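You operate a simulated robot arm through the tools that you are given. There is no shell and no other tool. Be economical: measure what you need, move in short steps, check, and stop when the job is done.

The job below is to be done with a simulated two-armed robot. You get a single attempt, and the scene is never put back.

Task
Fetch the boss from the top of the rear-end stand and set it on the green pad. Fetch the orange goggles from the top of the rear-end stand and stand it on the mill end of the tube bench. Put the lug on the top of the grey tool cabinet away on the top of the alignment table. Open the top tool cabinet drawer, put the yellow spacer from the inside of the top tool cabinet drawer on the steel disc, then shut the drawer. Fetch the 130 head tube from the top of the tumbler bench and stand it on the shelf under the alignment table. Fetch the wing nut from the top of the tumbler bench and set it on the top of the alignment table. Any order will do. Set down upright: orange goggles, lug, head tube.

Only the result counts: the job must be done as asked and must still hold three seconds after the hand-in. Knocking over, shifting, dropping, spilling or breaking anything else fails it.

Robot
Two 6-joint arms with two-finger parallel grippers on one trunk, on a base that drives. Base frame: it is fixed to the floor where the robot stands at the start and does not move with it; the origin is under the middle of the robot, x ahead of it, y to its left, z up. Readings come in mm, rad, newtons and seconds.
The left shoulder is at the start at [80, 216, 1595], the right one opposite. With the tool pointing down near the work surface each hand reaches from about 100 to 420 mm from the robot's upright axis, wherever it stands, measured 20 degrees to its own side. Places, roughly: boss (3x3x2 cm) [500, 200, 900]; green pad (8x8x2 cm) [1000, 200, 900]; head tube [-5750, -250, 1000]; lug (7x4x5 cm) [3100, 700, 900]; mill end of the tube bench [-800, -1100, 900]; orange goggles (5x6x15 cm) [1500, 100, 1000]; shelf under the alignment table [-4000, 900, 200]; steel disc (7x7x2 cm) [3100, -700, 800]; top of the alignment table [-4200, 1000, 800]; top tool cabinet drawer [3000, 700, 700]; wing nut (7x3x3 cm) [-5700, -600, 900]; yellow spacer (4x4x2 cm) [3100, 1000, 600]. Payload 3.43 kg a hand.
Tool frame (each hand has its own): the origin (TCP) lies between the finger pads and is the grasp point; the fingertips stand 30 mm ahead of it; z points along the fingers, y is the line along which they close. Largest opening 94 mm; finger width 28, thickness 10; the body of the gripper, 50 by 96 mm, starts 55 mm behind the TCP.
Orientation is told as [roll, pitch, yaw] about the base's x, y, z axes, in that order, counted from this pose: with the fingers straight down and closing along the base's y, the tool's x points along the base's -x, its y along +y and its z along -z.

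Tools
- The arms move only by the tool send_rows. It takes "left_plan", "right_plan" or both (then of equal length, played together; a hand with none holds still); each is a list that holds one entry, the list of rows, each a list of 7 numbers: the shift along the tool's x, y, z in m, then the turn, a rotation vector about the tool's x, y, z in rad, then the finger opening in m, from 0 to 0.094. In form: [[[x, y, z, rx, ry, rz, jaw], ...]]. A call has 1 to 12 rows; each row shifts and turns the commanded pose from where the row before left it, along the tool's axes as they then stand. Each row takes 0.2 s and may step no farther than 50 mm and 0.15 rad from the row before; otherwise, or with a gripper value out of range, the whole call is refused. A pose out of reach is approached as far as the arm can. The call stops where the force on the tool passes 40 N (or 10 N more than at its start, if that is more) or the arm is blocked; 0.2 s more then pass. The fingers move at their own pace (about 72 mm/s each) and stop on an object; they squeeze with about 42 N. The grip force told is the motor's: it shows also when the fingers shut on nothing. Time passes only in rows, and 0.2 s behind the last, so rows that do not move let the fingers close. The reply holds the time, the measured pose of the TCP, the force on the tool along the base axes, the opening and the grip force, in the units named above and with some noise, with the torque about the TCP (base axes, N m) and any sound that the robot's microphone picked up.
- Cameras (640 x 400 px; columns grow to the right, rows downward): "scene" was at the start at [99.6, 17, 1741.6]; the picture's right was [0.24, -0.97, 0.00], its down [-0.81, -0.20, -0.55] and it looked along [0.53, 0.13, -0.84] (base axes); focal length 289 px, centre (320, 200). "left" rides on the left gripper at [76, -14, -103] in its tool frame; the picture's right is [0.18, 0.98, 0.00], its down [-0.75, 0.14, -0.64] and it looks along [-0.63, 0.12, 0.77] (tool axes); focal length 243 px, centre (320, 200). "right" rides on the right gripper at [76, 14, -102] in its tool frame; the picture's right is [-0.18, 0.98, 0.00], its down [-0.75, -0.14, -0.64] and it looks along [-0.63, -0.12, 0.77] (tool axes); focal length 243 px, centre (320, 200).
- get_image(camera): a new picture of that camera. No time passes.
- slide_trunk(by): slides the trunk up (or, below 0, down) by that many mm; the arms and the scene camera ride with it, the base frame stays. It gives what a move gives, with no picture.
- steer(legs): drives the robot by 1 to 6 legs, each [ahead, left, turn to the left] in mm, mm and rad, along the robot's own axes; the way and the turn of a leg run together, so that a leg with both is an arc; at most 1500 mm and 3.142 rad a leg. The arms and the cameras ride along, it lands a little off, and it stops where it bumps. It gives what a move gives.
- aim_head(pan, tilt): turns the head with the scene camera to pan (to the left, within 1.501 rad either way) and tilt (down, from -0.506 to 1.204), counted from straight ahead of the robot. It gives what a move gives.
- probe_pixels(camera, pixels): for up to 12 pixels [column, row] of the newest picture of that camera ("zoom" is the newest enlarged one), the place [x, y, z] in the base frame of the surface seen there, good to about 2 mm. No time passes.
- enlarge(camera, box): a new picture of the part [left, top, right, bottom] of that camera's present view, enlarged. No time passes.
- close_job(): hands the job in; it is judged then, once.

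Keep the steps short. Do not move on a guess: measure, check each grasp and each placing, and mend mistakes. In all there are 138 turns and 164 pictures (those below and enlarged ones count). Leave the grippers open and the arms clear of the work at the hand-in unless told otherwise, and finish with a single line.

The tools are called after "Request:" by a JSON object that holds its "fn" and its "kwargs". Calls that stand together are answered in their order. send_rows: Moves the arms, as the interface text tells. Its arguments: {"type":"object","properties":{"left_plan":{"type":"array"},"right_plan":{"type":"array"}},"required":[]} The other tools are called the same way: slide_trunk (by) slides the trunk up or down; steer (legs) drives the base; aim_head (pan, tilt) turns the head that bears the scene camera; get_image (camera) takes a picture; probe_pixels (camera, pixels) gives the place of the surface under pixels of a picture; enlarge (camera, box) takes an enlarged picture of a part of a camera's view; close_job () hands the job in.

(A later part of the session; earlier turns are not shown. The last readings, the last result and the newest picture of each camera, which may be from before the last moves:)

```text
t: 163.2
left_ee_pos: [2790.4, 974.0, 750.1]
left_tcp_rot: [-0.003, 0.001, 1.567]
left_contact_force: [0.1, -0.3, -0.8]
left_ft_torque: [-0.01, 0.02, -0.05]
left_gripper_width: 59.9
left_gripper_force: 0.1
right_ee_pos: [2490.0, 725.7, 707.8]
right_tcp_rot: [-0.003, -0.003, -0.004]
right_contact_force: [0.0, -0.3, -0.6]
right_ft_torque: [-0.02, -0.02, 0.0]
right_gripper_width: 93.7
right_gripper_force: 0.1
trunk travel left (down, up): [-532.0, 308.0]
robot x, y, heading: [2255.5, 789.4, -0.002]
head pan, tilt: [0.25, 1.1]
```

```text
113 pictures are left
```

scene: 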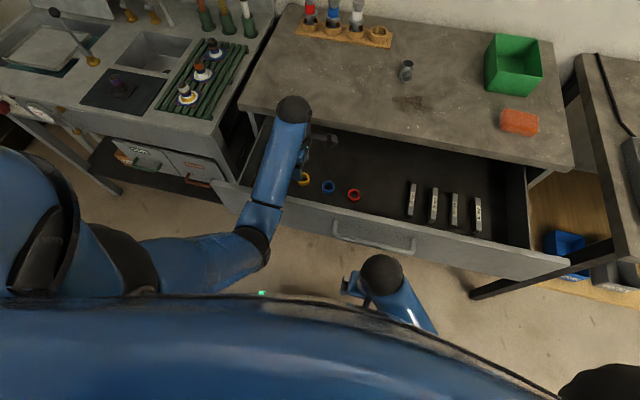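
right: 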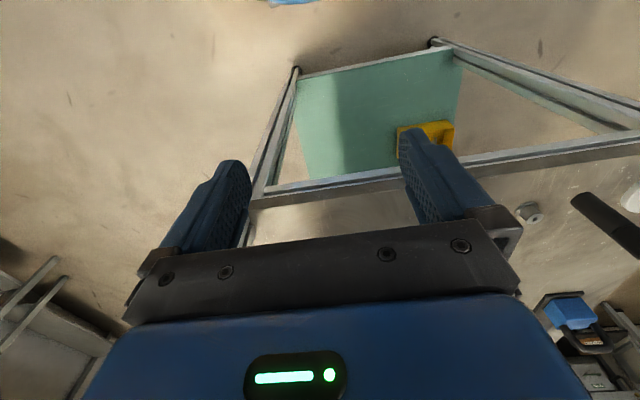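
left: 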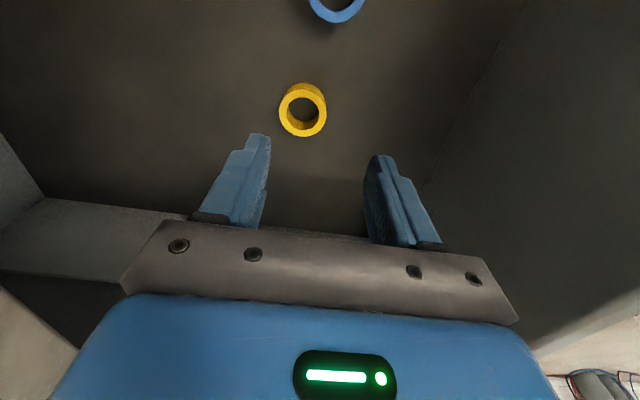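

Request:
{"fn": "probe_pixels", "kwargs": {"camera": "left", "pixels": [[285, 110], [322, 112], [303, 90], [303, 133], [335, 15]]}}

Request:
{"fn": "probe_pixels", "kwargs": {"camera": "scene", "pixels": [[255, 240], [262, 215], [275, 185], [320, 215], [395, 250], [290, 145], [345, 285]]}}

```text
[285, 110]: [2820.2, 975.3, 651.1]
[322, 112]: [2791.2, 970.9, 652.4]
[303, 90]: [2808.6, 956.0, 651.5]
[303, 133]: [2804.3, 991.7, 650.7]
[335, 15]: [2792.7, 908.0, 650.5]
```

```text
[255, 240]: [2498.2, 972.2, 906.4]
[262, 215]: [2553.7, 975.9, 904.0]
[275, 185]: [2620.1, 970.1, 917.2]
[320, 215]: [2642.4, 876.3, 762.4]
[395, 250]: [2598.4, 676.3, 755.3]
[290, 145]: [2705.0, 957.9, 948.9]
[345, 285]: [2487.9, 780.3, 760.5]
```

Model fits: the elbow rides low. Raising the trunk 100 mm more and reaching down 188 mm lifts the forearm well over the drawer front. The ring is now at (2806,974).

Request:
{"fn": "slide_trunk", "kwargs": {"by": 100}}

Request:
{"fn": "send_rows", "kwargs": {"left_plan": [[[0, -0.008, 0.04, 0, 0, 0, 0.06], [0, -0.008, 0.04, 0, 0, 0, 0.06], [0, 0, 0.04, 0, 0, 0, 0.06], [0, 0, 0.03, 0, 0, 0, 0.06], [0, 0, 0, 0, 0, 0, 0.06]]]}}

Request:
{"fn": "get_image", "kwargs": {"camera": "left"}}

```text
t: 164.6
left_ee_pos: [2789.8, 974.3, 850.0]
left_tcp_rot: [0.002, 0.001, 1.568]
left_contact_force: [-0.4, -0.9, -0.5]
left_ft_torque: [0.0, -0.01, -0.03]
left_gripper_width: 60.0
left_gripper_force: 0.0
right_ee_pos: [2488.9, 725.4, 807.0]
right_tcp_rot: [-0.002, -0.002, -0.005]
right_contact_force: [0.0, 0.0, -0.5]
right_ft_torque: [-0.01, -0.02, -0.03]
right_gripper_width: 94.2
right_gripper_force: 0.0
trunk travel left (down, up): [-632.0, 208.0]
robot x, y, heading: [2256.3, 791.0, -0.001]
head pan, tilt: [0.25, 1.1]
```

```text
t: 165.8
left_ee_pos: [2805.9, 974.1, 698.8]
left_tcp_rot: [-0.002, 0.001, 1.567]
left_contact_force: [-0.7, 0.7, 0.0]
left_ft_torque: [0.01, -0.04, -0.04]
left_gripper_width: 60.2
left_gripper_force: 0.0
right_ee_pos: [2489.7, 725.3, 806.7]
right_tcp_rot: [-0.002, 0.001, -0.005]
right_contact_force: [-0.2, 0.7, 0.1]
right_ft_torque: [-0.02, 0.01, 0.02]
right_gripper_width: 94.3
right_gripper_force: 0.0
trunk travel left (down, up): [-632.0, 208.0]
robot x, y, heading: [2256.4, 790.2, -0.002]
head pan, tilt: [0.25, 1.1]
```

```text
112 pictures are left
```

left: 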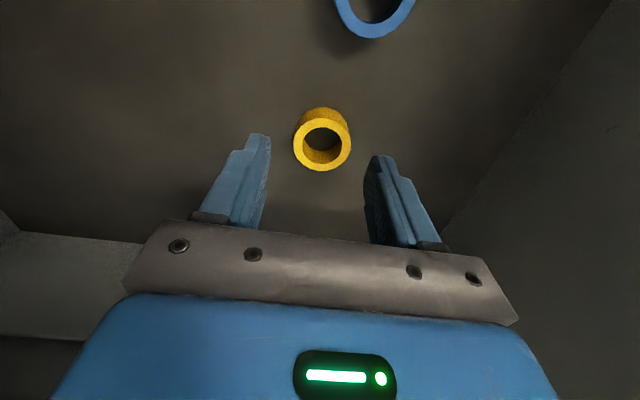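

Aligned and unobstructed. Descend 35 mm (tips ≈ 634) and close.

Request:
{"fn": "send_rows", "kwargs": {"left_plan": [[[0, 0, 0.02, 0, 0, 0, 0.06], [0, 0, 0.015, 0, 0, 0, 0.06], [0, 0, 0, 0, 0, 0, 0.06]]]}}

Request:
{"fn": "send_rows", "kwargs": {"left_plan": [[[0, 0, 0, 0, 0, 0, 0.0], [0, 0, 0, 0, 0, 0, 0.0], [0, 0, 0, 0, 0, 0, 0.0]]]}}

Request:
{"fn": "get_image", "kwargs": {"camera": "left"}}

```text
t: 166.6
left_ee_pos: [2806.5, 974.2, 664.3]
left_tcp_rot: [-0.002, 0.003, 1.568]
left_contact_force: [0.1, -0.5, 1.1]
left_ft_torque: [-0.01, 0.01, -0.01]
left_gripper_width: 60.3
left_gripper_force: 0.0
right_ee_pos: [2489.1, 724.8, 807.7]
right_tcp_rot: [-0.001, 0.001, -0.004]
right_contact_force: [-0.3, 0.4, -1.3]
right_ft_torque: [0.06, -0.02, 0.02]
right_gripper_width: 94.1
right_gripper_force: 0.0
trunk travel left (down, up): [-632.0, 208.0]
robot x, y, heading: [2255.7, 796.6, -0.004]
head pan, tilt: [0.25, 1.1]
```

```text
t: 167.4
left_ee_pos: [2807.2, 974.2, 664.5]
left_tcp_rot: [-0.002, 0.003, 1.568]
left_contact_force: [-0.2, -0.2, 1.3]
left_ft_torque: [0.02, -0.01, -0.03]
left_gripper_width: 38.3
left_gripper_force: 42.3
right_ee_pos: [2490.1, 725.8, 806.9]
right_tcp_rot: [-0.002, 0.0, -0.004]
right_contact_force: [-0.9, 0.3, -0.9]
right_ft_torque: [0.0, 0.05, -0.01]
right_gripper_width: 93.9
right_gripper_force: 0.1
trunk travel left (down, up): [-632.0, 208.0]
robot x, y, heading: [2257.5, 790.9, -0.005]
head pan, tilt: [0.25, 1.1]
```

```text
111 pictures are left
```

left: 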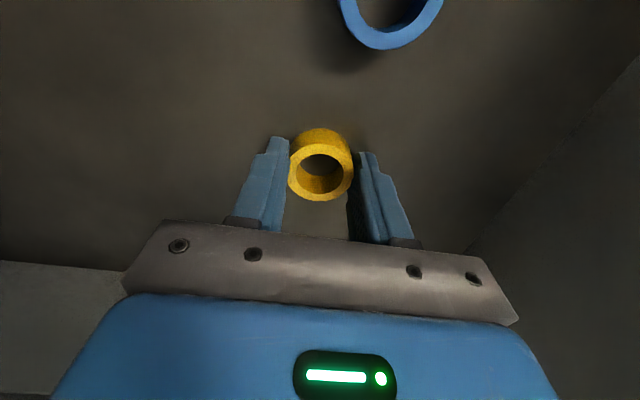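

Spacer held (38 mm). Lift it, raise the trunk, back off, then ready the right hand (closed fingers) to push the drawer shut at the bar.

Request:
{"fn": "send_rows", "kwargs": {"left_plan": [[[0, 0, -0.04, 0, 0, 0, 0.0], [0, 0, -0.045, 0, 0, 0, 0.0], [0, 0, -0.045, 0, 0, 0, 0.0], [0, 0, -0.045, 0, 0, 0, 0.0]]]}}

Request:
{"fn": "slide_trunk", "kwargs": {"by": 108}}

Request:
{"fn": "steer", "kwargs": {"legs": [[-150, 0, 0]]}}

Request:
{"fn": "send_rows", "kwargs": {"right_plan": [[[-0.045, 0, 0.035, 0, 0, 0, 0.0], [-0.045, 0, 0.035, 0, 0, 0, 0.0], [-0.045, 0, 0.04, 0, 0, 0, 0.0], [-0.045, 0, 0.04, 0, 0, 0, 0.0], [0, 0, 0, 0, 0, 0, 0.0]]]}}

Request:
{"fn": "get_image", "kwargs": {"camera": "scene"}}

```text
t: 168.4
left_ee_pos: [2804.7, 974.5, 840.0]
left_tcp_rot: [0.001, 0.002, 1.566]
left_contact_force: [0.3, 0.3, 0.0]
left_ft_torque: [-0.02, 0.02, -0.02]
left_gripper_width: 38.3
left_gripper_force: 41.8
right_ee_pos: [2488.8, 724.6, 806.6]
right_tcp_rot: [-0.002, 0.001, -0.002]
right_contact_force: [0.5, -0.6, 0.1]
right_ft_torque: [-0.02, -0.02, 0.0]
right_gripper_width: 93.9
right_gripper_force: 0.1
trunk travel left (down, up): [-632.0, 208.0]
robot x, y, heading: [2256.3, 792.7, -0.004]
head pan, tilt: [0.25, 1.1]
```

```text
t: 169.8
left_ee_pos: [2805.5, 975.0, 947.8]
left_tcp_rot: [0.0, 0.002, 1.568]
left_contact_force: [0.5, 0.3, -0.3]
left_ft_torque: [-0.02, -0.02, 0.0]
left_gripper_width: 38.0
left_gripper_force: 42.4
right_ee_pos: [2490.5, 725.0, 914.6]
right_tcp_rot: [-0.001, 0.0, -0.003]
right_contact_force: [0.4, 0.0, 1.2]
right_ft_torque: [-0.02, 0.03, -0.01]
right_gripper_width: 93.9
right_gripper_force: 0.0
trunk travel left (down, up): [-740.0, 100.0]
robot x, y, heading: [2256.5, 790.9, -0.002]
head pan, tilt: [0.25, 1.1]
```

```text
t: 171.1
left_ee_pos: [2658.9, 976.1, 946.0]
left_tcp_rot: [0.001, 0.003, 1.566]
left_contact_force: [0.1, -0.2, 0.5]
left_ft_torque: [-0.03, 0.01, 0.01]
left_gripper_width: 38.4
left_gripper_force: 42.2
right_ee_pos: [2343.0, 725.9, 914.3]
right_tcp_rot: [-0.002, 0.004, -0.001]
right_contact_force: [-0.1, -0.4, 0.2]
right_ft_torque: [-0.02, 0.01, 0.0]
right_gripper_width: 94.1
right_gripper_force: 0.1
trunk travel left (down, up): [-740.0, 100.0]
robot x, y, heading: [2110.3, 789.6, -0.005]
head pan, tilt: [0.25, 1.1]
```

```text
refused: row 1 steps farther than a row can; nothing moved
```

```text
110 pictures are left
```

scene: 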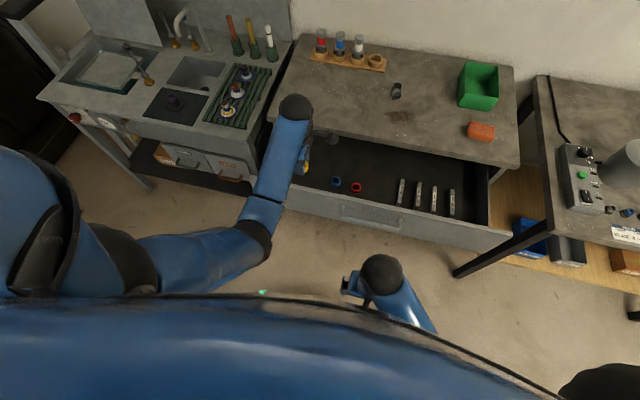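

Step too long; use six smaller rows.

Request:
{"fn": "send_rows", "kwargs": {"right_plan": [[[-0.03, 0, 0.025, 0, 0, 0, 0.0], [-0.03, 0, 0.025, 0, 0, 0, 0.0], [-0.03, 0, 0.025, 0, 0, 0, 0.0], [-0.03, 0, 0.025, 0, 0, 0, 0.0], [-0.03, 0, 0.025, 0, 0, 0, 0.0], [-0.03, 0, 0.025, 0, 0, 0, 0.0], [0, 0, 0, 0, 0, 0, 0.0]]]}}

Request:
{"fn": "get_image", "kwargs": {"camera": "right"}}

```text
t: 172.7
left_ee_pos: [2655.1, 975.2, 948.3]
left_tcp_rot: [-0.002, 0.002, 1.569]
left_contact_force: [0.1, -0.1, -0.3]
left_ft_torque: [-0.03, 0.02, -0.01]
left_gripper_width: 38.4
left_gripper_force: 42.0
right_ee_pos: [2518.1, 726.8, 765.4]
right_tcp_rot: [0.0, 0.0, -0.001]
right_contact_force: [-0.1, 0.5, 0.6]
right_ft_torque: [-0.01, 0.01, 0.0]
right_gripper_width: 0.1
right_gripper_force: 33.1
trunk travel left (down, up): [-740.0, 100.0]
robot x, y, heading: [2105.9, 785.7, -0.007]
head pan, tilt: [0.25, 1.1]
```

```text
109 pictures are left
```

right: 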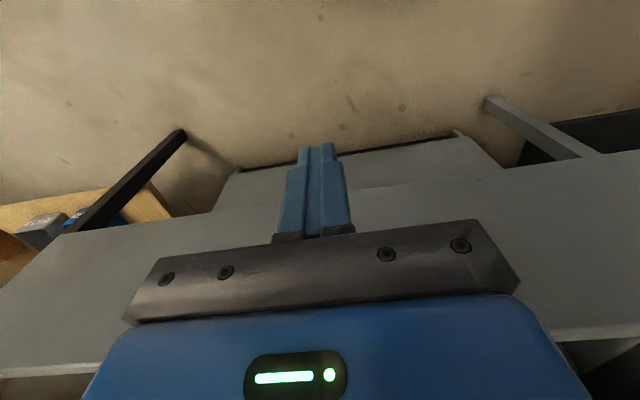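

Fingers face the bar at z≈765. Push by driving forward 290 mm.

Request:
{"fn": "steer", "kwargs": {"legs": [[290, 0, 0]]}}

Request:
{"fn": "get_image", "kwargs": {"camera": "scene"}}

```text
t: 174.7
left_ee_pos: [2943.8, 973.4, 948.2]
left_tcp_rot: [-0.003, 0.002, 1.566]
left_contact_force: [0.1, 0.4, -0.4]
left_ft_torque: [-0.01, -0.02, 0.02]
left_gripper_width: 38.0
left_gripper_force: 42.2
right_ee_pos: [2806.3, 723.3, 766.3]
right_tcp_rot: [-0.003, -0.001, -0.005]
right_contact_force: [0.2, 0.0, -0.5]
right_ft_torque: [-0.02, 0.01, -0.02]
right_gripper_width: 0.1
right_gripper_force: 33.0
trunk travel left (down, up): [-740.0, 100.0]
robot x, y, heading: [2396.7, 789.9, -0.008]
head pan, tilt: [0.25, 1.1]
```

```text
108 pictures are left
```

scene: 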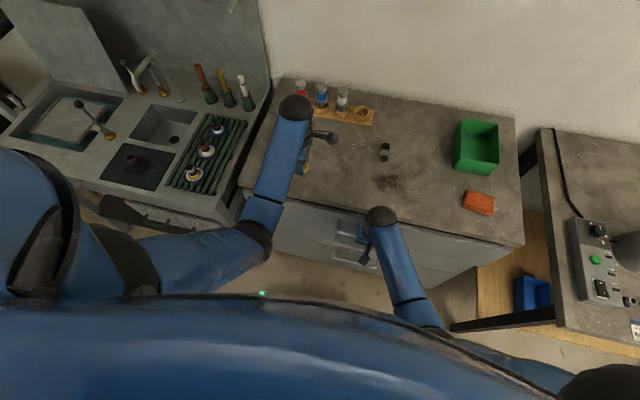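

Request:
{"fn": "steer", "kwargs": {"legs": [[28, 0, 0]]}}

Request:
{"fn": "get_image", "kwargs": {"camera": "right"}}

```text
t: 175.6
left_ee_pos: [2969.5, 973.2, 949.6]
left_tcp_rot: [-0.004, 0.001, 1.564]
left_contact_force: [-0.1, -0.1, -0.1]
left_ft_torque: [-0.03, 0.0, 0.02]
left_gripper_width: 38.1
left_gripper_force: 41.8
right_ee_pos: [2835.2, 722.3, 767.3]
right_tcp_rot: [0.0, -0.008, -0.005]
right_contact_force: [-1.8, -1.3, 1.0]
right_ft_torque: [-0.01, -0.17, 0.04]
right_gripper_width: 0.0
right_gripper_force: 32.9
trunk travel left (down, up): [-740.0, 100.0]
robot x, y, heading: [2424.5, 786.9, -0.007]
head pan, tilt: [0.25, 1.1]
```

```text
107 pictures are left
```

right: 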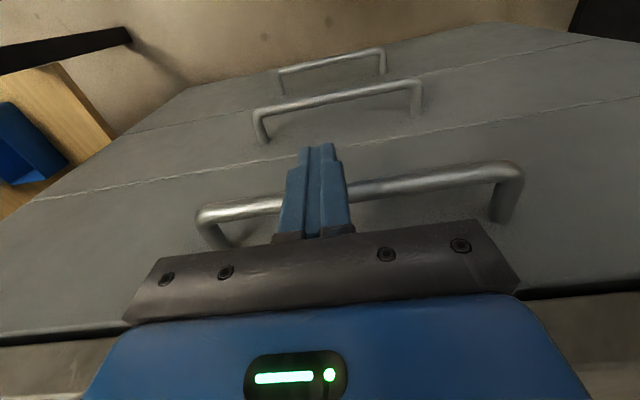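

Request:
{"fn": "probe_pixels", "kwargs": {"camera": "right", "pixels": [[420, 240], [500, 150], [380, 130], [150, 220], [470, 80], [180, 140], [440, 178]]}}

```text
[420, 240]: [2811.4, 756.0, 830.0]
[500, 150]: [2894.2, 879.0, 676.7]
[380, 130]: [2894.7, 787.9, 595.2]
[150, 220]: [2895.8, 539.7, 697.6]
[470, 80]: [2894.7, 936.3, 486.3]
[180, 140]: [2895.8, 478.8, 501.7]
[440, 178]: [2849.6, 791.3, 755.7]
```

Drawer face at x≈2895 like the others — shut. Now back off, raise the right hand, and look at the lug while here.

Request:
{"fn": "steer", "kwargs": {"legs": [[-80, 0, 0]]}}

Request:
{"fn": "send_rows", "kwargs": {"right_plan": [[[0, 0, -0.045, 0, 0, 0, 0.08], [0, 0, -0.045, 0, 0, 0, 0.08], [0, 0, -0.045, 0, 0, 0, 0.08], [-0.03, 0, -0.035, 0, 0, 0, 0.08], [-0.045, 0, 0, 0, 0, 0, 0.08], [-0.045, 0, 0, 0, 0, 0, 0.08]]]}}

Request:
{"fn": "enlarge", "kwargs": {"camera": "scene", "box": [350, 100, 450, 170]}}

```text
t: 176.6
left_ee_pos: [2900.8, 974.0, 944.2]
left_tcp_rot: [0.005, 0.004, 1.566]
left_contact_force: [0.5, 0.1, -1.4]
left_ft_torque: [-0.01, 0.04, 0.0]
left_gripper_width: 38.0
left_gripper_force: 41.8
right_ee_pos: [2764.8, 723.6, 763.5]
right_tcp_rot: [0.0, 0.002, -0.008]
right_contact_force: [0.4, 0.1, -1.0]
right_ft_torque: [0.01, 0.03, -0.01]
right_gripper_width: 0.0
right_gripper_force: 33.3
trunk travel left (down, up): [-740.0, 100.0]
robot x, y, heading: [2349.7, 789.6, -0.012]
head pan, tilt: [0.25, 1.1]
```

```text
t: 178.0
left_ee_pos: [2896.9, 973.9, 946.3]
left_tcp_rot: [0.0, 0.004, 1.565]
left_contact_force: [-0.2, 0.4, -0.8]
left_ft_torque: [0.01, 0.02, 0.04]
left_gripper_width: 37.9
left_gripper_force: 42.4
right_ee_pos: [2879.9, 723.2, 936.9]
right_tcp_rot: [0.0, -0.003, -0.006]
right_contact_force: [0.3, -0.2, -0.7]
right_ft_torque: [0.0, 0.01, -0.03]
right_gripper_width: 80.0
right_gripper_force: 0.1
trunk travel left (down, up): [-740.0, 100.0]
robot x, y, heading: [2347.4, 792.0, -0.011]
head pan, tilt: [0.25, 1.1]
```

```text
5.71 times, centred on (400, 135) of scene
```

zoom: 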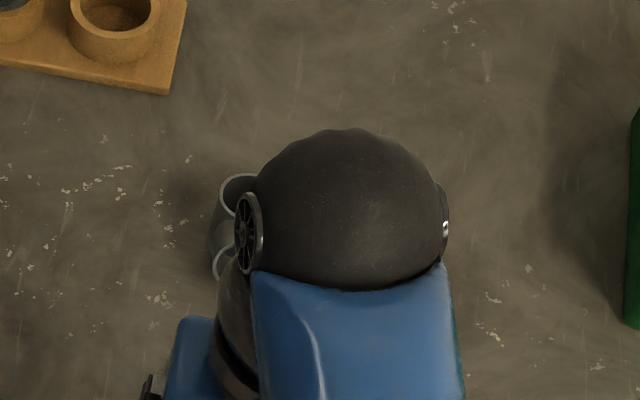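

Request:
{"fn": "slide_trunk", "kwargs": {"by": 70}}

Request:
{"fn": "steer", "kwargs": {"legs": [[190, 15, 0.008]]}}

Request:
{"fn": "get_image", "kwargs": {"camera": "right"}}

```text
t: 179.1
left_ee_pos: [2895.1, 972.3, 1017.7]
left_tcp_rot: [-0.001, 0.003, 1.566]
left_contact_force: [-0.1, 0.1, -0.1]
left_ft_torque: [0.04, -0.02, 0.0]
left_gripper_width: 38.5
left_gripper_force: 42.2
right_ee_pos: [2879.8, 723.2, 1006.8]
right_tcp_rot: [0.0, -0.006, -0.006]
right_contact_force: [0.4, 0.6, 1.0]
right_ft_torque: [0.01, 0.06, -0.02]
right_gripper_width: 80.2
right_gripper_force: 0.1
trunk travel left (down, up): [-810.0, 30.0]
robot x, y, heading: [2347.3, 789.6, -0.006]
head pan, tilt: [0.25, 1.1]
```

```text
t: 180.7
left_ee_pos: [3080.4, 990.7, 1018.3]
left_tcp_rot: [-0.006, 0.002, 1.574]
left_contact_force: [-0.6, 0.1, -0.4]
left_ft_torque: [0.02, -0.02, 0.02]
left_gripper_width: 38.2
left_gripper_force: 41.8
right_ee_pos: [3066.3, 742.3, 1007.1]
right_tcp_rot: [-0.001, -0.009, 0.0]
right_contact_force: [0.8, 0.6, -0.3]
right_ft_torque: [0.0, 0.0, 0.02]
right_gripper_width: 80.0
right_gripper_force: 0.1
trunk travel left (down, up): [-810.0, 30.0]
robot x, y, heading: [2537.9, 803.5, 0.001]
head pan, tilt: [0.25, 1.1]
```

```text
105 pictures are left
```

right: 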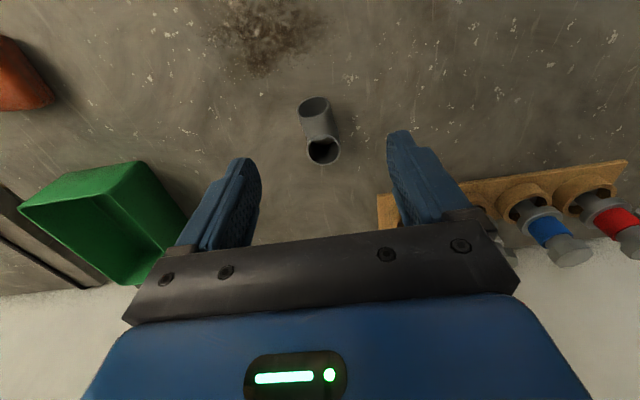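

Request:
{"fn": "enlarge", "kwargs": {"camera": "right", "box": [270, 75, 370, 185]}}

Request:
{"fn": "probe_pixels", "kwargs": {"camera": "right", "pixels": [[302, 108], [329, 108], [315, 98], [323, 141], [308, 150], [339, 150], [323, 163], [306, 128], [334, 125], [320, 125], [350, 120]]}}

```text
3.64 times, centred on (320, 130) of right
```

zoom: 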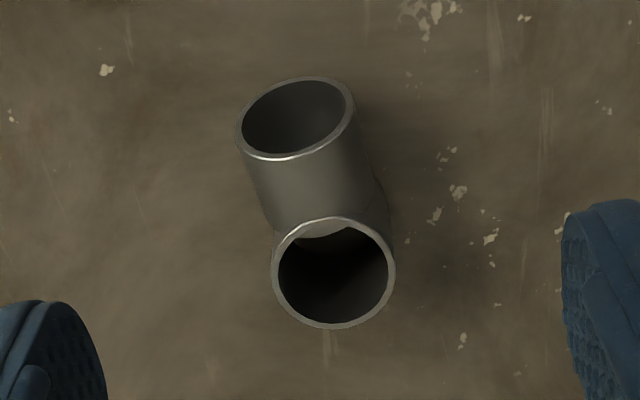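

```text
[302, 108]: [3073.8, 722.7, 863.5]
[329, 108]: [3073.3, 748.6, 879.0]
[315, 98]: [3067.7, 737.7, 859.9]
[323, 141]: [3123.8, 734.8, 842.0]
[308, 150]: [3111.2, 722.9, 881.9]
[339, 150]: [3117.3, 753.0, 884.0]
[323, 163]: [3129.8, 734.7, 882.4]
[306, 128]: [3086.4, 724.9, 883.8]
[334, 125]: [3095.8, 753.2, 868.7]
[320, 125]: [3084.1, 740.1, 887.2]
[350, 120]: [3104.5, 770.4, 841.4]
```

Lug: vertical collar at ≈(3114,738), Ø~33, top 884; branch toward -x. Grip across y at x≈3107.

Request:
{"fn": "send_rows", "kwargs": {"right_plan": [[[-0.021, -0.002, 0.02, 0, 0, 0, 0.075], [-0.021, -0.002, 0.03, 0, 0, 0, 0.075], [0, 0, 0.03, 0, 0, 0, 0.075], [0, 0, 0.02, 0, 0, 0, 0.075], [0, 0, 0, 0, 0, 0, 0.075]]]}}

Request:
{"fn": "get_image", "kwargs": {"camera": "right"}}

```text
t: 181.9
left_ee_pos: [3082.8, 991.7, 1017.4]
left_tcp_rot: [0.0, 0.002, 1.574]
left_contact_force: [-0.2, -0.2, 0.3]
left_ft_torque: [0.02, 0.02, -0.06]
left_gripper_width: 38.1
left_gripper_force: 41.7
right_ee_pos: [3112.0, 738.3, 906.9]
right_tcp_rot: [0.0, -0.005, -0.001]
right_contact_force: [0.4, -0.5, 0.3]
right_ft_torque: [-0.02, 0.01, 0.01]
right_gripper_width: 75.0
right_gripper_force: 0.0
trunk travel left (down, up): [-810.0, 30.0]
robot x, y, heading: [2535.1, 801.8, 0.002]
head pan, tilt: [0.25, 1.1]
```

```text
103 pictures are left
```

right: 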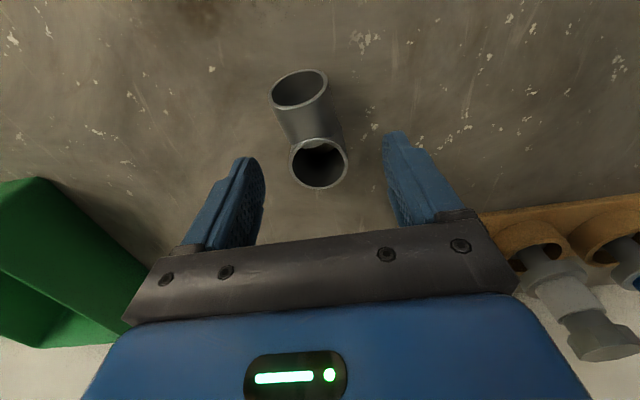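

Request:
{"fn": "send_rows", "kwargs": {"right_plan": [[[0.003, 0, 0.02, 0, 0, 0, 0.075], [0, 0, 0.011, 0, 0, 0, 0.075], [0, 0, 0, 0, 0, 0, 0.075], [0, 0, 0, 0, 0, 0, 0.0], [0, 0, 0, 0, 0, 0, 0.0], [0, 0, 0, 0, 0, 0, 0.0]]]}}

Request:
{"fn": "get_image", "kwargs": {"camera": "right"}}

```text
t: 183.3
left_ee_pos: [3083.4, 991.2, 1017.3]
left_tcp_rot: [-0.001, 0.0, 1.573]
left_contact_force: [-0.2, 0.2, -0.1]
left_ft_torque: [0.0, 0.01, 0.0]
left_gripper_width: 38.6
left_gripper_force: 42.1
right_ee_pos: [3108.2, 738.4, 876.0]
right_tcp_rot: [-0.001, -0.005, 0.001]
right_contact_force: [0.0, -0.5, 0.3]
right_ft_torque: [-0.02, 0.04, -0.01]
right_gripper_width: 37.7
right_gripper_force: 41.6
trunk travel left (down, up): [-810.0, 30.0]
robot x, y, heading: [2534.6, 804.7, -0.0]
head pan, tilt: [0.25, 1.1]
```

```text
102 pictures are left
```

right: 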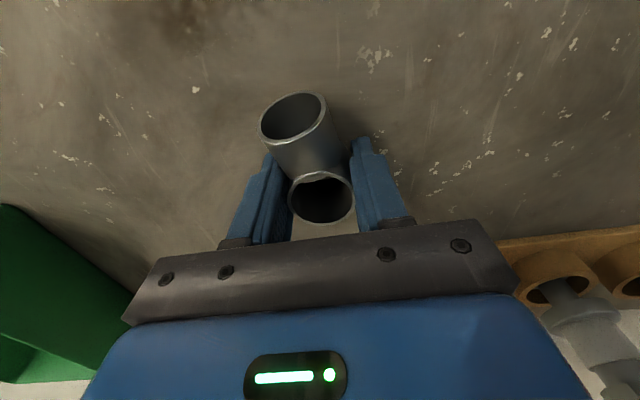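

Lug held. Lift it, back off and strafe to the wash bench with the steel disc.

Request:
{"fn": "send_rows", "kwargs": {"right_plan": [[[0, 0, -0.02, 0, 0, 0, 0.0], [0, 0, -0.035, 0, 0, 0, 0.0], [0, 0, -0.04, 0, 0, 0, 0.0], [0, 0, -0.04, 0, 0, 0, 0.0]]]}}

Request:
{"fn": "steer", "kwargs": {"legs": [[-430, 0, 0], [0, -850, 0], [0, -840, 0]]}}

Request:
{"fn": "aim_head", "kwargs": {"pan": 0.0, "tilt": 0.7}}

Request:
{"fn": "get_image", "kwargs": {"camera": "scene"}}

```text
t: 184.3
left_ee_pos: [3083.0, 992.2, 1017.4]
left_tcp_rot: [0.0, 0.002, 1.573]
left_contact_force: [0.5, 0.0, -0.7]
left_ft_torque: [0.02, 0.01, 0.01]
left_gripper_width: 38.2
left_gripper_force: 42.2
right_ee_pos: [3107.1, 738.7, 1011.2]
right_tcp_rot: [0.0, -0.003, 0.0]
right_contact_force: [-0.9, -0.3, -0.9]
right_ft_torque: [0.0, -0.02, 0.0]
right_gripper_width: 37.8
right_gripper_force: 41.9
trunk travel left (down, up): [-810.0, 30.0]
robot x, y, heading: [2538.2, 805.0, 0.001]
head pan, tilt: [0.25, 1.1]
```

```text
t: 195.0
left_ee_pos: [2651.3, -682.9, 1017.2]
left_tcp_rot: [-0.001, 0.004, 1.576]
left_contact_force: [0.0, 0.9, -0.6]
left_ft_torque: [-0.01, -0.02, 0.02]
left_gripper_width: 38.0
left_gripper_force: 42.3
right_ee_pos: [2678.0, -936.8, 1010.9]
right_tcp_rot: [0.0, -0.004, 0.007]
right_contact_force: [0.4, -0.1, -1.4]
right_ft_torque: [0.0, -0.01, 0.01]
right_gripper_width: 37.3
right_gripper_force: 41.9
trunk travel left (down, up): [-810.0, 30.0]
robot x, y, heading: [2108.7, -875.5, 0.002]
head pan, tilt: [0.25, 1.1]
```

```text
t: 195.9
left_ee_pos: [2650.6, -684.4, 1016.9]
left_tcp_rot: [-0.002, 0.002, 1.576]
left_contact_force: [0.1, 0.5, -0.2]
left_ft_torque: [0.0, 0.01, 0.01]
left_gripper_width: 38.2
left_gripper_force: 42.6
right_ee_pos: [2677.7, -936.8, 1010.0]
right_tcp_rot: [0.0, -0.006, 0.006]
right_contact_force: [-0.6, 0.0, -1.8]
right_ft_torque: [-0.02, -0.02, -0.01]
right_gripper_width: 37.5
right_gripper_force: 41.7
trunk travel left (down, up): [-810.0, 30.0]
robot x, y, heading: [2106.3, -875.5, 0.005]
head pan, tilt: [0.0, 0.7]
```

```text
101 pictures are left
```

scene: 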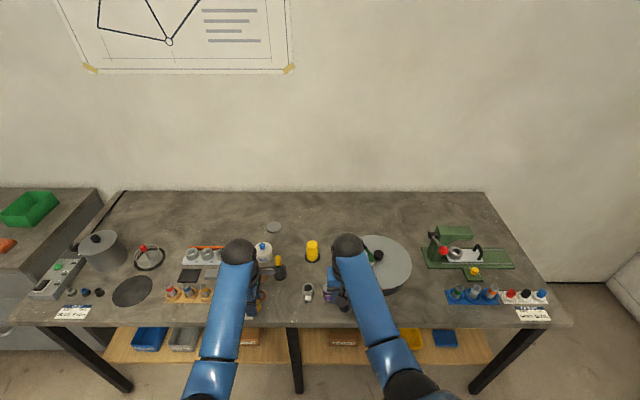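

Request:
{"fn": "enlarge", "kwargs": {"camera": "scene", "box": [180, 200, 420, 320]}}

Request:
{"fn": "probe_pixels", "kwargs": {"camera": "scene", "pixels": [[274, 228], [267, 228], [281, 228], [274, 222], [274, 233], [264, 250], [312, 250], [309, 292], [350, 235], [277, 262], [290, 325], [250, 210]]}}

```text
2.67 times, centred on (300, 260) of scene
```

zoom: 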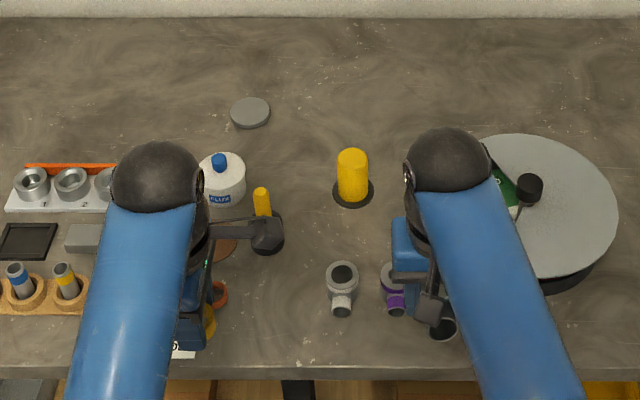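

```text
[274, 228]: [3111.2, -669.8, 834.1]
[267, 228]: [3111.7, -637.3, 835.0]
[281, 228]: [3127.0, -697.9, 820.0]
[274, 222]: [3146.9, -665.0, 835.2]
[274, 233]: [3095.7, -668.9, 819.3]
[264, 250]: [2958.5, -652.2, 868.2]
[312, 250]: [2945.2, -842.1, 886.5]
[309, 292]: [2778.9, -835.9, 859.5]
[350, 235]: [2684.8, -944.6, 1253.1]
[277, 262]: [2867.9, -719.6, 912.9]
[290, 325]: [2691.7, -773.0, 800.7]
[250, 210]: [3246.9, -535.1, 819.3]
```

The steel disc is at (3112,-669), top 834.5, deep on the bench (front edge x≈2690). I retract the right hand (lug), lower the trunk part-way, then raise/extend the left hand.

Request:
{"fn": "send_rows", "kwargs": {"right_plan": [[[0.048, 0, 0.003, 0, 0, 0, 0.0], [0.048, 0, 0.003, 0, 0, 0, 0.0], [0.048, 0, 0.003, 0, 0, 0, 0.0], [0.048, 0, 0.003, 0, 0, 0, 0.0], [0.048, 0, 0.003, 0, 0, 0, 0.0], [0.048, 0, 0.003, 0, 0, 0, 0.0], [0.045, 0, 0.003, 0, 0, 0, 0.0]]]}}

Request:
{"fn": "slide_trunk", "kwargs": {"by": -110}}

Request:
{"fn": "send_rows", "kwargs": {"left_plan": [[[0, -0.03, -0.03, 0, 0, 0, 0.0], [0, -0.03, -0.03, 0, 0, 0, 0.0], [0, -0.03, -0.03, 0, 0, 0, 0.0], [0, -0.03, -0.03, 0, 0, 0, 0.0]]]}}

Request:
{"fn": "get_image", "kwargs": {"camera": "right"}}

```text
t: 197.5
left_ee_pos: [2651.9, -684.7, 1017.6]
left_tcp_rot: [-0.002, 0.001, 1.576]
left_contact_force: [0.5, 0.2, -0.3]
left_ft_torque: [0.01, -0.03, -0.02]
left_gripper_width: 37.9
left_gripper_force: 41.6
right_ee_pos: [2343.4, -940.1, 987.9]
right_tcp_rot: [0.0, -0.006, 0.004]
right_contact_force: [0.4, 0.1, -0.7]
right_ft_torque: [-0.01, -0.02, -0.01]
right_gripper_width: 37.2
right_gripper_force: 42.1
trunk travel left (down, up): [-810.0, 30.0]
robot x, y, heading: [2106.8, -873.5, 0.005]
head pan, tilt: [0.0, 0.7]
```

```text
t: 198.9
left_ee_pos: [2651.3, -684.3, 907.2]
left_tcp_rot: [0.0, 0.001, 1.576]
left_contact_force: [-0.1, -0.4, -0.2]
left_ft_torque: [-0.02, -0.03, 0.03]
left_gripper_width: 37.9
left_gripper_force: 41.8
right_ee_pos: [2343.3, -939.9, 878.4]
right_tcp_rot: [0.002, -0.005, 0.006]
right_contact_force: [0.5, 0.0, 0.5]
right_ft_torque: [0.02, -0.01, -0.04]
right_gripper_width: 35.3
right_gripper_force: 42.3
trunk travel left (down, up): [-700.0, 140.0]
robot x, y, heading: [2105.8, -874.0, 0.003]
head pan, tilt: [0.0, 0.7]
```

```text
t: 199.9
left_ee_pos: [2770.6, -682.8, 1027.1]
left_tcp_rot: [0.0, 0.001, 1.579]
left_contact_force: [0.3, -0.7, -0.8]
left_ft_torque: [0.0, -0.02, 0.01]
left_gripper_width: 38.0
left_gripper_force: 42.2
right_ee_pos: [2345.3, -939.3, 877.0]
right_tcp_rot: [0.0, -0.003, 0.004]
right_contact_force: [0.9, -0.5, -0.2]
right_ft_torque: [0.0, 0.01, 0.03]
right_gripper_width: 35.8
right_gripper_force: 42.3
trunk travel left (down, up): [-700.0, 140.0]
robot x, y, heading: [2105.9, -876.9, 0.004]
head pan, tilt: [0.0, 0.7]
```

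```text
99 pictures are left
```

right: 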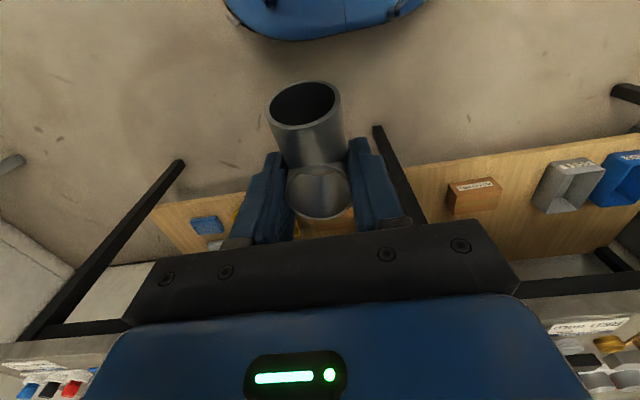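

The lug's grip width changed from 37.7 to 35.5; I inspect it.

Request:
{"fn": "enlarge", "kwargs": {"camera": "right", "box": [230, 60, 410, 240]}}

Request:
{"fn": "probe_pixels", "kwargs": {"camera": "right", "pixels": [[305, 82], [270, 110], [340, 110], [306, 128], [292, 180], [345, 180], [320, 215], [320, 166], [305, 150]]}}

```text
2.22 times, centred on (320, 150) of right
```

zoom: 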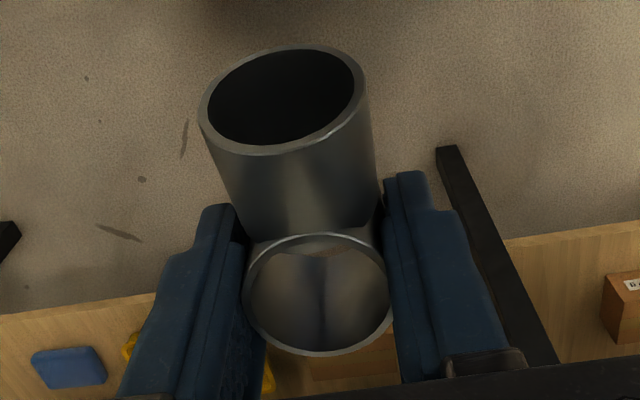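

```text
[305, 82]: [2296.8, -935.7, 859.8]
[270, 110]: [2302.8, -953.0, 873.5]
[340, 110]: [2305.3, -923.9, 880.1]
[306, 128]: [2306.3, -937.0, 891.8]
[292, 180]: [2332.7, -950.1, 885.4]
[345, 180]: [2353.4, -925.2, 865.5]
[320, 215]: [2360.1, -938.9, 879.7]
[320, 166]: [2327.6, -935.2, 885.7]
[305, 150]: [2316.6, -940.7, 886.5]
```

The lug pivoted nose-up about 10° but is held; I will compensate the pitch at placing. Continue: drive forward with the spacer.

Request:
{"fn": "steer", "kwargs": {"legs": [[250, 14, -0.004]]}}

Request:
{"fn": "send_rows", "kwargs": {"left_plan": [[[0, -0.03, 0, 0, 0, 0, 0.0], [0, -0.03, 0, 0, 0, 0, 0.0], [0, -0.03, 0, 0, 0, 0, 0.0]]]}}

Request:
{"fn": "slide_trunk", "kwargs": {"by": -90}}

Request:
{"fn": "get_image", "kwargs": {"camera": "left"}}

```text
t: 201.7
left_ee_pos: [3018.1, -671.7, 1027.7]
left_tcp_rot: [-0.004, 0.003, 1.573]
left_contact_force: [0.1, 0.5, -0.9]
left_ft_torque: [0.01, -0.03, -0.03]
left_gripper_width: 38.0
left_gripper_force: 42.0
right_ee_pos: [2590.0, -925.5, 877.4]
right_tcp_rot: [0.0, -0.008, 0.0]
right_contact_force: [0.5, 0.4, -0.3]
right_ft_torque: [-0.05, -0.01, 0.03]
right_gripper_width: 35.7
right_gripper_force: 41.3
trunk travel left (down, up): [-700.0, 140.0]
robot x, y, heading: [2352.4, -862.4, 0.004]
head pan, tilt: [0.0, 0.7]
```

```text
t: 202.5
left_ee_pos: [3104.1, -672.0, 1028.7]
left_tcp_rot: [-0.003, 0.002, 1.572]
left_contact_force: [0.8, -0.3, -0.5]
left_ft_torque: [-0.02, 0.02, -0.01]
left_gripper_width: 38.0
left_gripper_force: 42.1
left hand out of reach, approached as far as the arm can: row 3
right_ee_pos: [2592.3, -926.6, 876.7]
right_tcp_rot: [0.0, -0.003, 0.001]
right_contact_force: [-0.4, 0.2, -1.6]
right_ft_torque: [-0.01, 0.02, 0.02]
right_gripper_width: 35.5
right_gripper_force: 41.5
trunk travel left (down, up): [-700.0, 140.0]
robot x, y, heading: [2357.6, -861.2, -0.005]
head pan, tilt: [0.0, 0.7]
```

```text
t: 203.8
left_ee_pos: [3103.8, -671.2, 937.9]
left_tcp_rot: [-0.001, 0.001, 1.572]
left_contact_force: [0.3, -0.8, -0.3]
left_ft_torque: [0.02, -0.01, -0.02]
left_gripper_width: 37.9
left_gripper_force: 41.6
right_ee_pos: [2591.2, -926.6, 787.5]
right_tcp_rot: [-0.001, -0.004, -0.001]
right_contact_force: [0.6, -0.1, -0.9]
right_ft_torque: [-0.01, -0.03, -0.01]
right_gripper_width: 35.7
right_gripper_force: 42.1
trunk travel left (down, up): [-610.0, 230.0]
robot x, y, heading: [2353.4, -862.5, 0.003]
head pan, tilt: [0.0, 0.7]
```

```text
97 pictures are left
```

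left: 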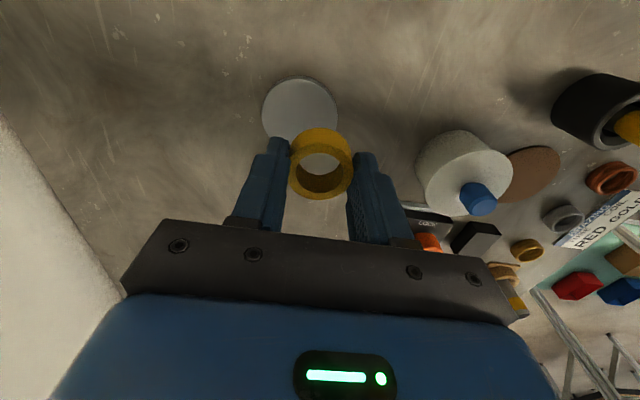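

Request:
{"fn": "probe_pixels", "kwargs": {"camera": "left", "pixels": [[265, 110], [336, 108], [300, 79], [300, 110], [294, 170], [346, 170], [320, 150], [320, 190], [325, 133]]}}

```text
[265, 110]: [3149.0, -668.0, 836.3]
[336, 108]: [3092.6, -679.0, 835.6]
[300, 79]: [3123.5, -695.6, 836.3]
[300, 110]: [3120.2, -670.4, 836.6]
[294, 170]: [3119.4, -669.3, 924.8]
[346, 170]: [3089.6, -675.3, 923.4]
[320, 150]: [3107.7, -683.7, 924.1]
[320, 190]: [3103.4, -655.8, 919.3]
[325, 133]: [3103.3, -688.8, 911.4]
```

Disc centre ≈ (3120,-668). Ring is at (3104.5,-671). Drive 15 mm on, 3 mm left, and lower the trunk 55 mm.

Request:
{"fn": "steer", "kwargs": {"legs": [[15, 3, 0]]}}

Request:
{"fn": "slide_trunk", "kwargs": {"by": -57}}

Request:
{"fn": "get_image", "kwargs": {"camera": "left"}}

```text
t: 204.6
left_ee_pos: [3115.4, -668.1, 942.3]
left_tcp_rot: [-0.006, 0.003, 1.574]
left_contact_force: [-0.7, -0.8, 0.2]
left_ft_torque: [-0.02, -0.08, -0.02]
left_gripper_width: 38.3
left_gripper_force: 42.0
right_ee_pos: [2602.9, -923.6, 788.8]
right_tcp_rot: [0.0, -0.01, 0.0]
right_contact_force: [0.5, 0.2, 0.2]
right_ft_torque: [0.01, -0.01, 0.02]
right_gripper_width: 35.7
right_gripper_force: 41.6
trunk travel left (down, up): [-610.0, 230.0]
robot x, y, heading: [2371.9, -856.7, -0.0]
head pan, tilt: [0.0, 0.7]
```

```text
t: 205.5
left_ee_pos: [3118.7, -668.1, 882.3]
left_tcp_rot: [-0.002, 0.003, 1.573]
left_contact_force: [0.1, -0.5, -0.2]
left_ft_torque: [0.03, -0.01, 0.0]
left_gripper_width: 38.0
left_gripper_force: 41.7
right_ee_pos: [2606.5, -922.8, 731.3]
right_tcp_rot: [-0.001, -0.003, 0.0]
right_contact_force: [0.6, -0.4, -0.6]
right_ft_torque: [0.01, -0.03, -0.02]
right_gripper_width: 35.7
right_gripper_force: 41.8
trunk travel left (down, up): [-553.0, 287.0]
robot x, y, heading: [2369.5, -860.9, -0.002]
head pan, tilt: [0.0, 0.7]
```

```text
96 pictures are left
```

left: 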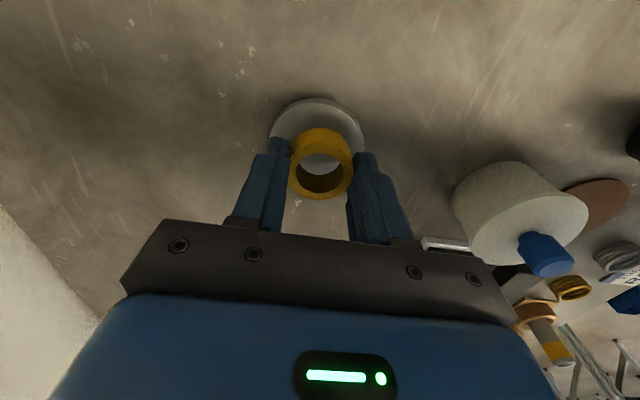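

Request:
{"fn": "send_rows", "kwargs": {"left_plan": [[[0, 0, 0.007, 0, 0, 0, 0.0], [0, 0, 0.002, 0, 0, 0, 0.0], [0, 0, 0.001, 0, 0, 0, 0.0], [0, 0, 0, 0, 0, 0, 0.0]]]}}

Request:
{"fn": "get_image", "kwargs": {"camera": "left"}}

Request:
{"fn": "probe_pixels", "kwargs": {"camera": "left", "pixels": [[320, 195], [293, 175], [347, 175], [285, 115], [350, 110], [320, 105], [320, 170]]}}

```text
t: 206.5
left_ee_pos: [3117.6, -668.9, 871.9]
left_tcp_rot: [-0.001, 0.001, 1.572]
left_contact_force: [-0.1, 0.0, 0.3]
left_ft_torque: [0.02, 0.02, 0.0]
left_gripper_width: 38.0
left_gripper_force: 41.7
right_ee_pos: [2606.6, -922.8, 730.1]
right_tcp_rot: [0.002, -0.004, 0.001]
right_contact_force: [0.4, 0.2, -0.1]
right_ft_torque: [0.01, 0.01, 0.01]
right_gripper_width: 35.7
right_gripper_force: 41.7
trunk travel left (down, up): [-553.0, 287.0]
robot x, y, heading: [2370.9, -858.5, -0.002]
head pan, tilt: [0.0, 0.7]
```

```text
95 pictures are left
```

left: 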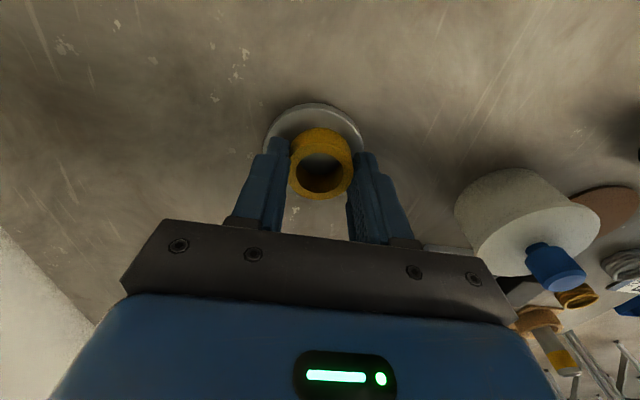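

```text
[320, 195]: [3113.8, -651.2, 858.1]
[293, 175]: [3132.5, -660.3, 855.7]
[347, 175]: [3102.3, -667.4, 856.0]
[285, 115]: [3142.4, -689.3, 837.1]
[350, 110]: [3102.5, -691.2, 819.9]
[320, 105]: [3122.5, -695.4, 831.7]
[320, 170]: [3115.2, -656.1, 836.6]
```

Request:
{"fn": "send_rows", "kwargs": {"left_plan": [[[0, 0, 0.001, 0, 0, 0, 0.0], [0, 0, 0, 0, 0, 0, 0.0]]]}}

Request:
{"fn": "send_rows", "kwargs": {"left_plan": [[[0, 0, 0, 0, 0, 0, 0.042], [0, 0, 0, 0, 0, 0, 0.05], [0, 0, 0, 0, 0, 0, 0.06], [0, 0, -0.01, 0, 0, 0, 0.06], [0, 0, -0.03, 0, 0, 0, 0.06]]]}}

Request:
{"fn": "slide_trunk", "kwargs": {"by": 100}}

Request:
{"fn": "get_image", "kwargs": {"camera": "left"}}

```text
t: 207.1
left_ee_pos: [3117.8, -669.0, 871.7]
left_tcp_rot: [-0.003, 0.003, 1.571]
left_contact_force: [0.4, 0.0, 2.0]
left_ft_torque: [0.0, 0.03, -0.03]
left_gripper_width: 37.8
left_gripper_force: 41.9
right_ee_pos: [2606.1, -922.9, 730.1]
right_tcp_rot: [-0.001, -0.005, 0.0]
right_contact_force: [-0.2, -0.2, -1.4]
right_ft_torque: [0.0, 0.01, -0.03]
right_gripper_width: 35.8
right_gripper_force: 42.0
trunk travel left (down, up): [-553.0, 287.0]
robot x, y, heading: [2367.7, -858.7, -0.005]
head pan, tilt: [0.0, 0.7]
```

```text
t: 208.3
left_ee_pos: [3120.5, -667.9, 910.8]
left_tcp_rot: [0.0, 0.002, 1.571]
left_contact_force: [-0.5, -0.3, 0.5]
left_ft_torque: [0.01, -0.05, 0.0]
left_gripper_width: 59.7
left_gripper_force: 0.1
right_ee_pos: [2605.9, -923.1, 731.6]
right_tcp_rot: [0.0, -0.007, 0.0]
right_contact_force: [0.0, 0.4, -0.9]
right_ft_torque: [-0.03, -0.02, 0.02]
right_gripper_width: 35.4
right_gripper_force: 41.9
trunk travel left (down, up): [-553.0, 287.0]
robot x, y, heading: [2367.8, -856.5, -0.001]
head pan, tilt: [0.0, 0.7]
```

```text
t: 209.7
left_ee_pos: [3121.0, -668.4, 1010.2]
left_tcp_rot: [0.001, 0.0, 1.572]
left_contact_force: [-0.4, 0.6, 0.0]
left_ft_torque: [-0.01, -0.02, -0.01]
left_gripper_width: 60.0
left_gripper_force: 0.1
right_ee_pos: [2606.0, -922.9, 830.5]
right_tcp_rot: [0.001, -0.003, 0.001]
right_contact_force: [0.2, 0.2, -0.2]
right_ft_torque: [0.02, -0.04, -0.01]
right_gripper_width: 35.6
right_gripper_force: 41.9
trunk travel left (down, up): [-653.0, 187.0]
robot x, y, heading: [2371.0, -856.9, 0.002]
head pan, tilt: [0.0, 0.7]
```

```text
94 pictures are left
```

left: 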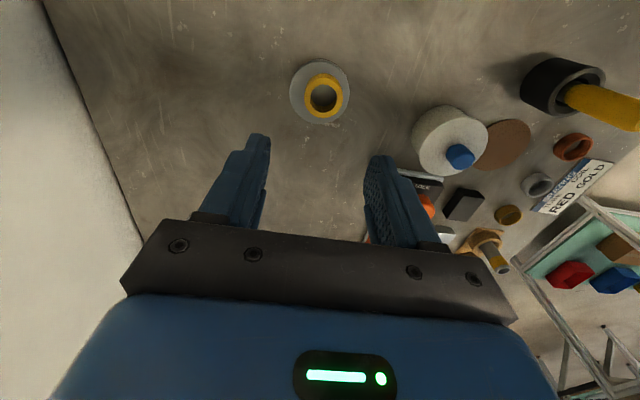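

The spacer sits on the disc. Retract, raise the trunk, and drive back to the open floor west of the stand.

Request:
{"fn": "steer", "kwargs": {"legs": [[-330, 0, 0]]}}

Request:
{"fn": "send_rows", "kwargs": {"left_plan": [[[0, 0.045, 0.01, 0, 0, 0, 0.06], [0, 0.045, 0.01, 0, 0, 0, 0.06], [0, 0.045, 0.01, 0, 0, 0, 0.06], [0, 0.045, 0.01, 0, 0, 0, 0.06], [0, 0.04, 0.01, 0, 0, 0, 0.06]]]}}

Request:
{"fn": "slide_trunk", "kwargs": {"by": 150}}

Request:
{"fn": "steer", "kwargs": {"legs": [[0, 860, 0], [0, 850, 0], [-1250, 0, 0], [-1250, 0, 0]]}}

```text
t: 211.8
left_ee_pos: [2792.3, -668.3, 1009.2]
left_tcp_rot: [0.003, 0.002, 1.57]
left_contact_force: [-0.1, 0.6, 0.0]
left_ft_torque: [0.03, -0.01, -0.05]
left_gripper_width: 60.1
left_gripper_force: 0.1
right_ee_pos: [2276.3, -922.7, 831.2]
right_tcp_rot: [0.0, -0.001, -0.002]
right_contact_force: [0.0, 0.3, -1.5]
right_ft_torque: [-0.01, -0.02, 0.01]
right_gripper_width: 35.8
right_gripper_force: 42.0
trunk travel left (down, up): [-653.0, 187.0]
robot x, y, heading: [2037.7, -859.5, 0.0]
head pan, tilt: [0.0, 0.7]
```

```text
t: 213.1
left_ee_pos: [2772.3, -677.3, 929.2]
left_tcp_rot: [0.004, 0.001, 1.57]
left_contact_force: [0.0, 0.4, 0.1]
left_ft_torque: [0.02, 0.01, 0.02]
left_gripper_width: 60.1
left_gripper_force: 0.0
left hand out of reach, approached as far as the arm can: row 1, 2, 3, 4, 5
right_ee_pos: [2276.3, -923.1, 830.7]
right_tcp_rot: [0.001, -0.005, 0.002]
right_contact_force: [0.2, -0.2, -1.1]
right_ft_torque: [0.0, -0.01, 0.04]
right_gripper_width: 35.2
right_gripper_force: 42.2
trunk travel left (down, up): [-653.0, 187.0]
robot x, y, heading: [2038.5, -857.0, -0.003]
head pan, tilt: [0.0, 0.7]
```

```text
t: 214.8
left_ee_pos: [2772.4, -676.7, 1078.7]
left_tcp_rot: [0.002, 0.002, 1.57]
left_contact_force: [-0.9, -0.4, -0.8]
left_ft_torque: [0.0, 0.01, 0.04]
left_gripper_width: 59.8
left_gripper_force: 0.1
right_ee_pos: [2274.6, -923.1, 981.0]
right_tcp_rot: [-0.002, -0.004, 0.001]
right_contact_force: [-0.2, -0.8, -0.2]
right_ft_torque: [-0.01, -0.01, -0.02]
right_gripper_width: 35.9
right_gripper_force: 41.8
trunk travel left (down, up): [-803.0, 37.0]
robot x, y, heading: [2038.3, -857.2, -0.006]
head pan, tilt: [0.0, 0.7]
```

```text
t: 235.4
left_ee_pos: [249.9, 1046.3, 1079.2]
left_tcp_rot: [0.003, 0.0, 1.57]
left_contact_force: [-0.7, 0.9, -0.5]
left_ft_torque: [-0.01, 0.0, -0.02]
left_gripper_width: 60.1
left_gripper_force: 0.0
right_ee_pos: [-247.5, 800.0, 979.6]
right_tcp_rot: [0.002, -0.004, -0.002]
right_contact_force: [0.2, -0.3, -0.7]
right_ft_torque: [0.03, 0.01, 0.02]
right_gripper_width: 35.6
right_gripper_force: 42.1
trunk travel left (down, up): [-803.0, 37.0]
robot x, y, heading: [-485.7, 859.8, -0.004]
head pan, tilt: [0.0, 0.7]
```

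Request:
{"fn": "send_rows", "kwargs": {"left_plan": [[[0, 0.02, 0.03, 0, 0, 0, 0.06], [0, 0.04, 0.015, 0, 0, 0, 0.06], [0, 0.04, 0.01, 0, 0, 0, 0.06], [0, 0.04, 0, 0, 0, 0, 0.06], [0, 0.04, 0, 0, 0, 0, 0.06], [0, 0.03, 0, 0, 0, 0, 0.06]]]}}

Request:
{"fn": "steer", "kwargs": {"legs": [[0, -500, 0], [0, 0, 3.14]]}}

Request:
{"fn": "aim_head", "kwargs": {"pan": 0.0, "tilt": 0.4}}

Request:
{"fn": "get_image", "kwargs": {"camera": "scene"}}

```text
t: 236.8
left_ee_pos: [201.2, 1035.1, 962.3]
left_tcp_rot: [0.003, 0.002, 1.569]
left_contact_force: [0.4, 0.1, 0.8]
left_ft_torque: [0.01, -0.01, 0.03]
left_gripper_width: 60.2
left_gripper_force: 0.1
left hand out of reach, approached as far as the arm can: row 1, 2, 3, 4, 5, 6
right_ee_pos: [-248.7, 800.2, 980.2]
right_tcp_rot: [-0.001, -0.005, -0.002]
right_contact_force: [1.0, -1.0, -0.8]
right_ft_torque: [0.02, -0.02, 0.01]
right_gripper_width: 35.5
right_gripper_force: 41.8
trunk travel left (down, up): [-803.0, 37.0]
robot x, y, heading: [-486.4, 867.0, 0.002]
head pan, tilt: [0.0, 0.7]
```

```text
t: 247.2
left_ee_pos: [-1175.1, 196.6, 961.5]
left_tcp_rot: [0.003, 0.001, -1.568]
left_contact_force: [-0.3, 0.0, 0.6]
left_ft_torque: [-0.02, -0.02, 0.0]
left_gripper_width: 60.0
left_gripper_force: 0.0
right_ee_pos: [-724.8, 433.1, 980.6]
right_tcp_rot: [0.0, -0.006, -3.139]
right_contact_force: [0.8, -0.5, -0.8]
right_ft_torque: [0.03, 0.03, 0.04]
right_gripper_width: 35.9
right_gripper_force: 42.4
trunk travel left (down, up): [-803.0, 37.0]
robot x, y, heading: [-488.3, 368.5, -3.142]
head pan, tilt: [0.0, 0.7]
```

```text
t: 247.9
left_ee_pos: [-1174.8, 195.4, 962.3]
left_tcp_rot: [0.003, 0.002, -1.567]
left_contact_force: [0.6, 0.2, -0.5]
left_ft_torque: [-0.02, 0.03, -0.02]
left_gripper_width: 59.9
left_gripper_force: 0.0
right_ee_pos: [-724.7, 434.3, 981.0]
right_tcp_rot: [-0.002, -0.004, -3.138]
right_contact_force: [-0.2, 0.2, -0.6]
right_ft_torque: [0.0, -0.02, 0.0]
right_gripper_width: 35.7
right_gripper_force: 42.2
trunk travel left (down, up): [-803.0, 37.0]
robot x, y, heading: [-483.2, 369.1, -3.14]
head pan, tilt: [0.0, 0.4]
```

```text
93 pictures are left
```

scene: 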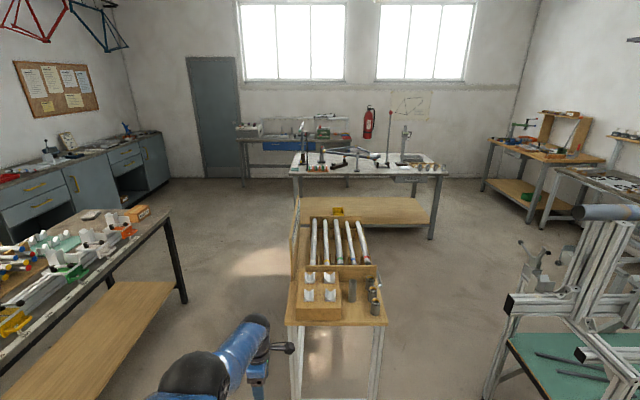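

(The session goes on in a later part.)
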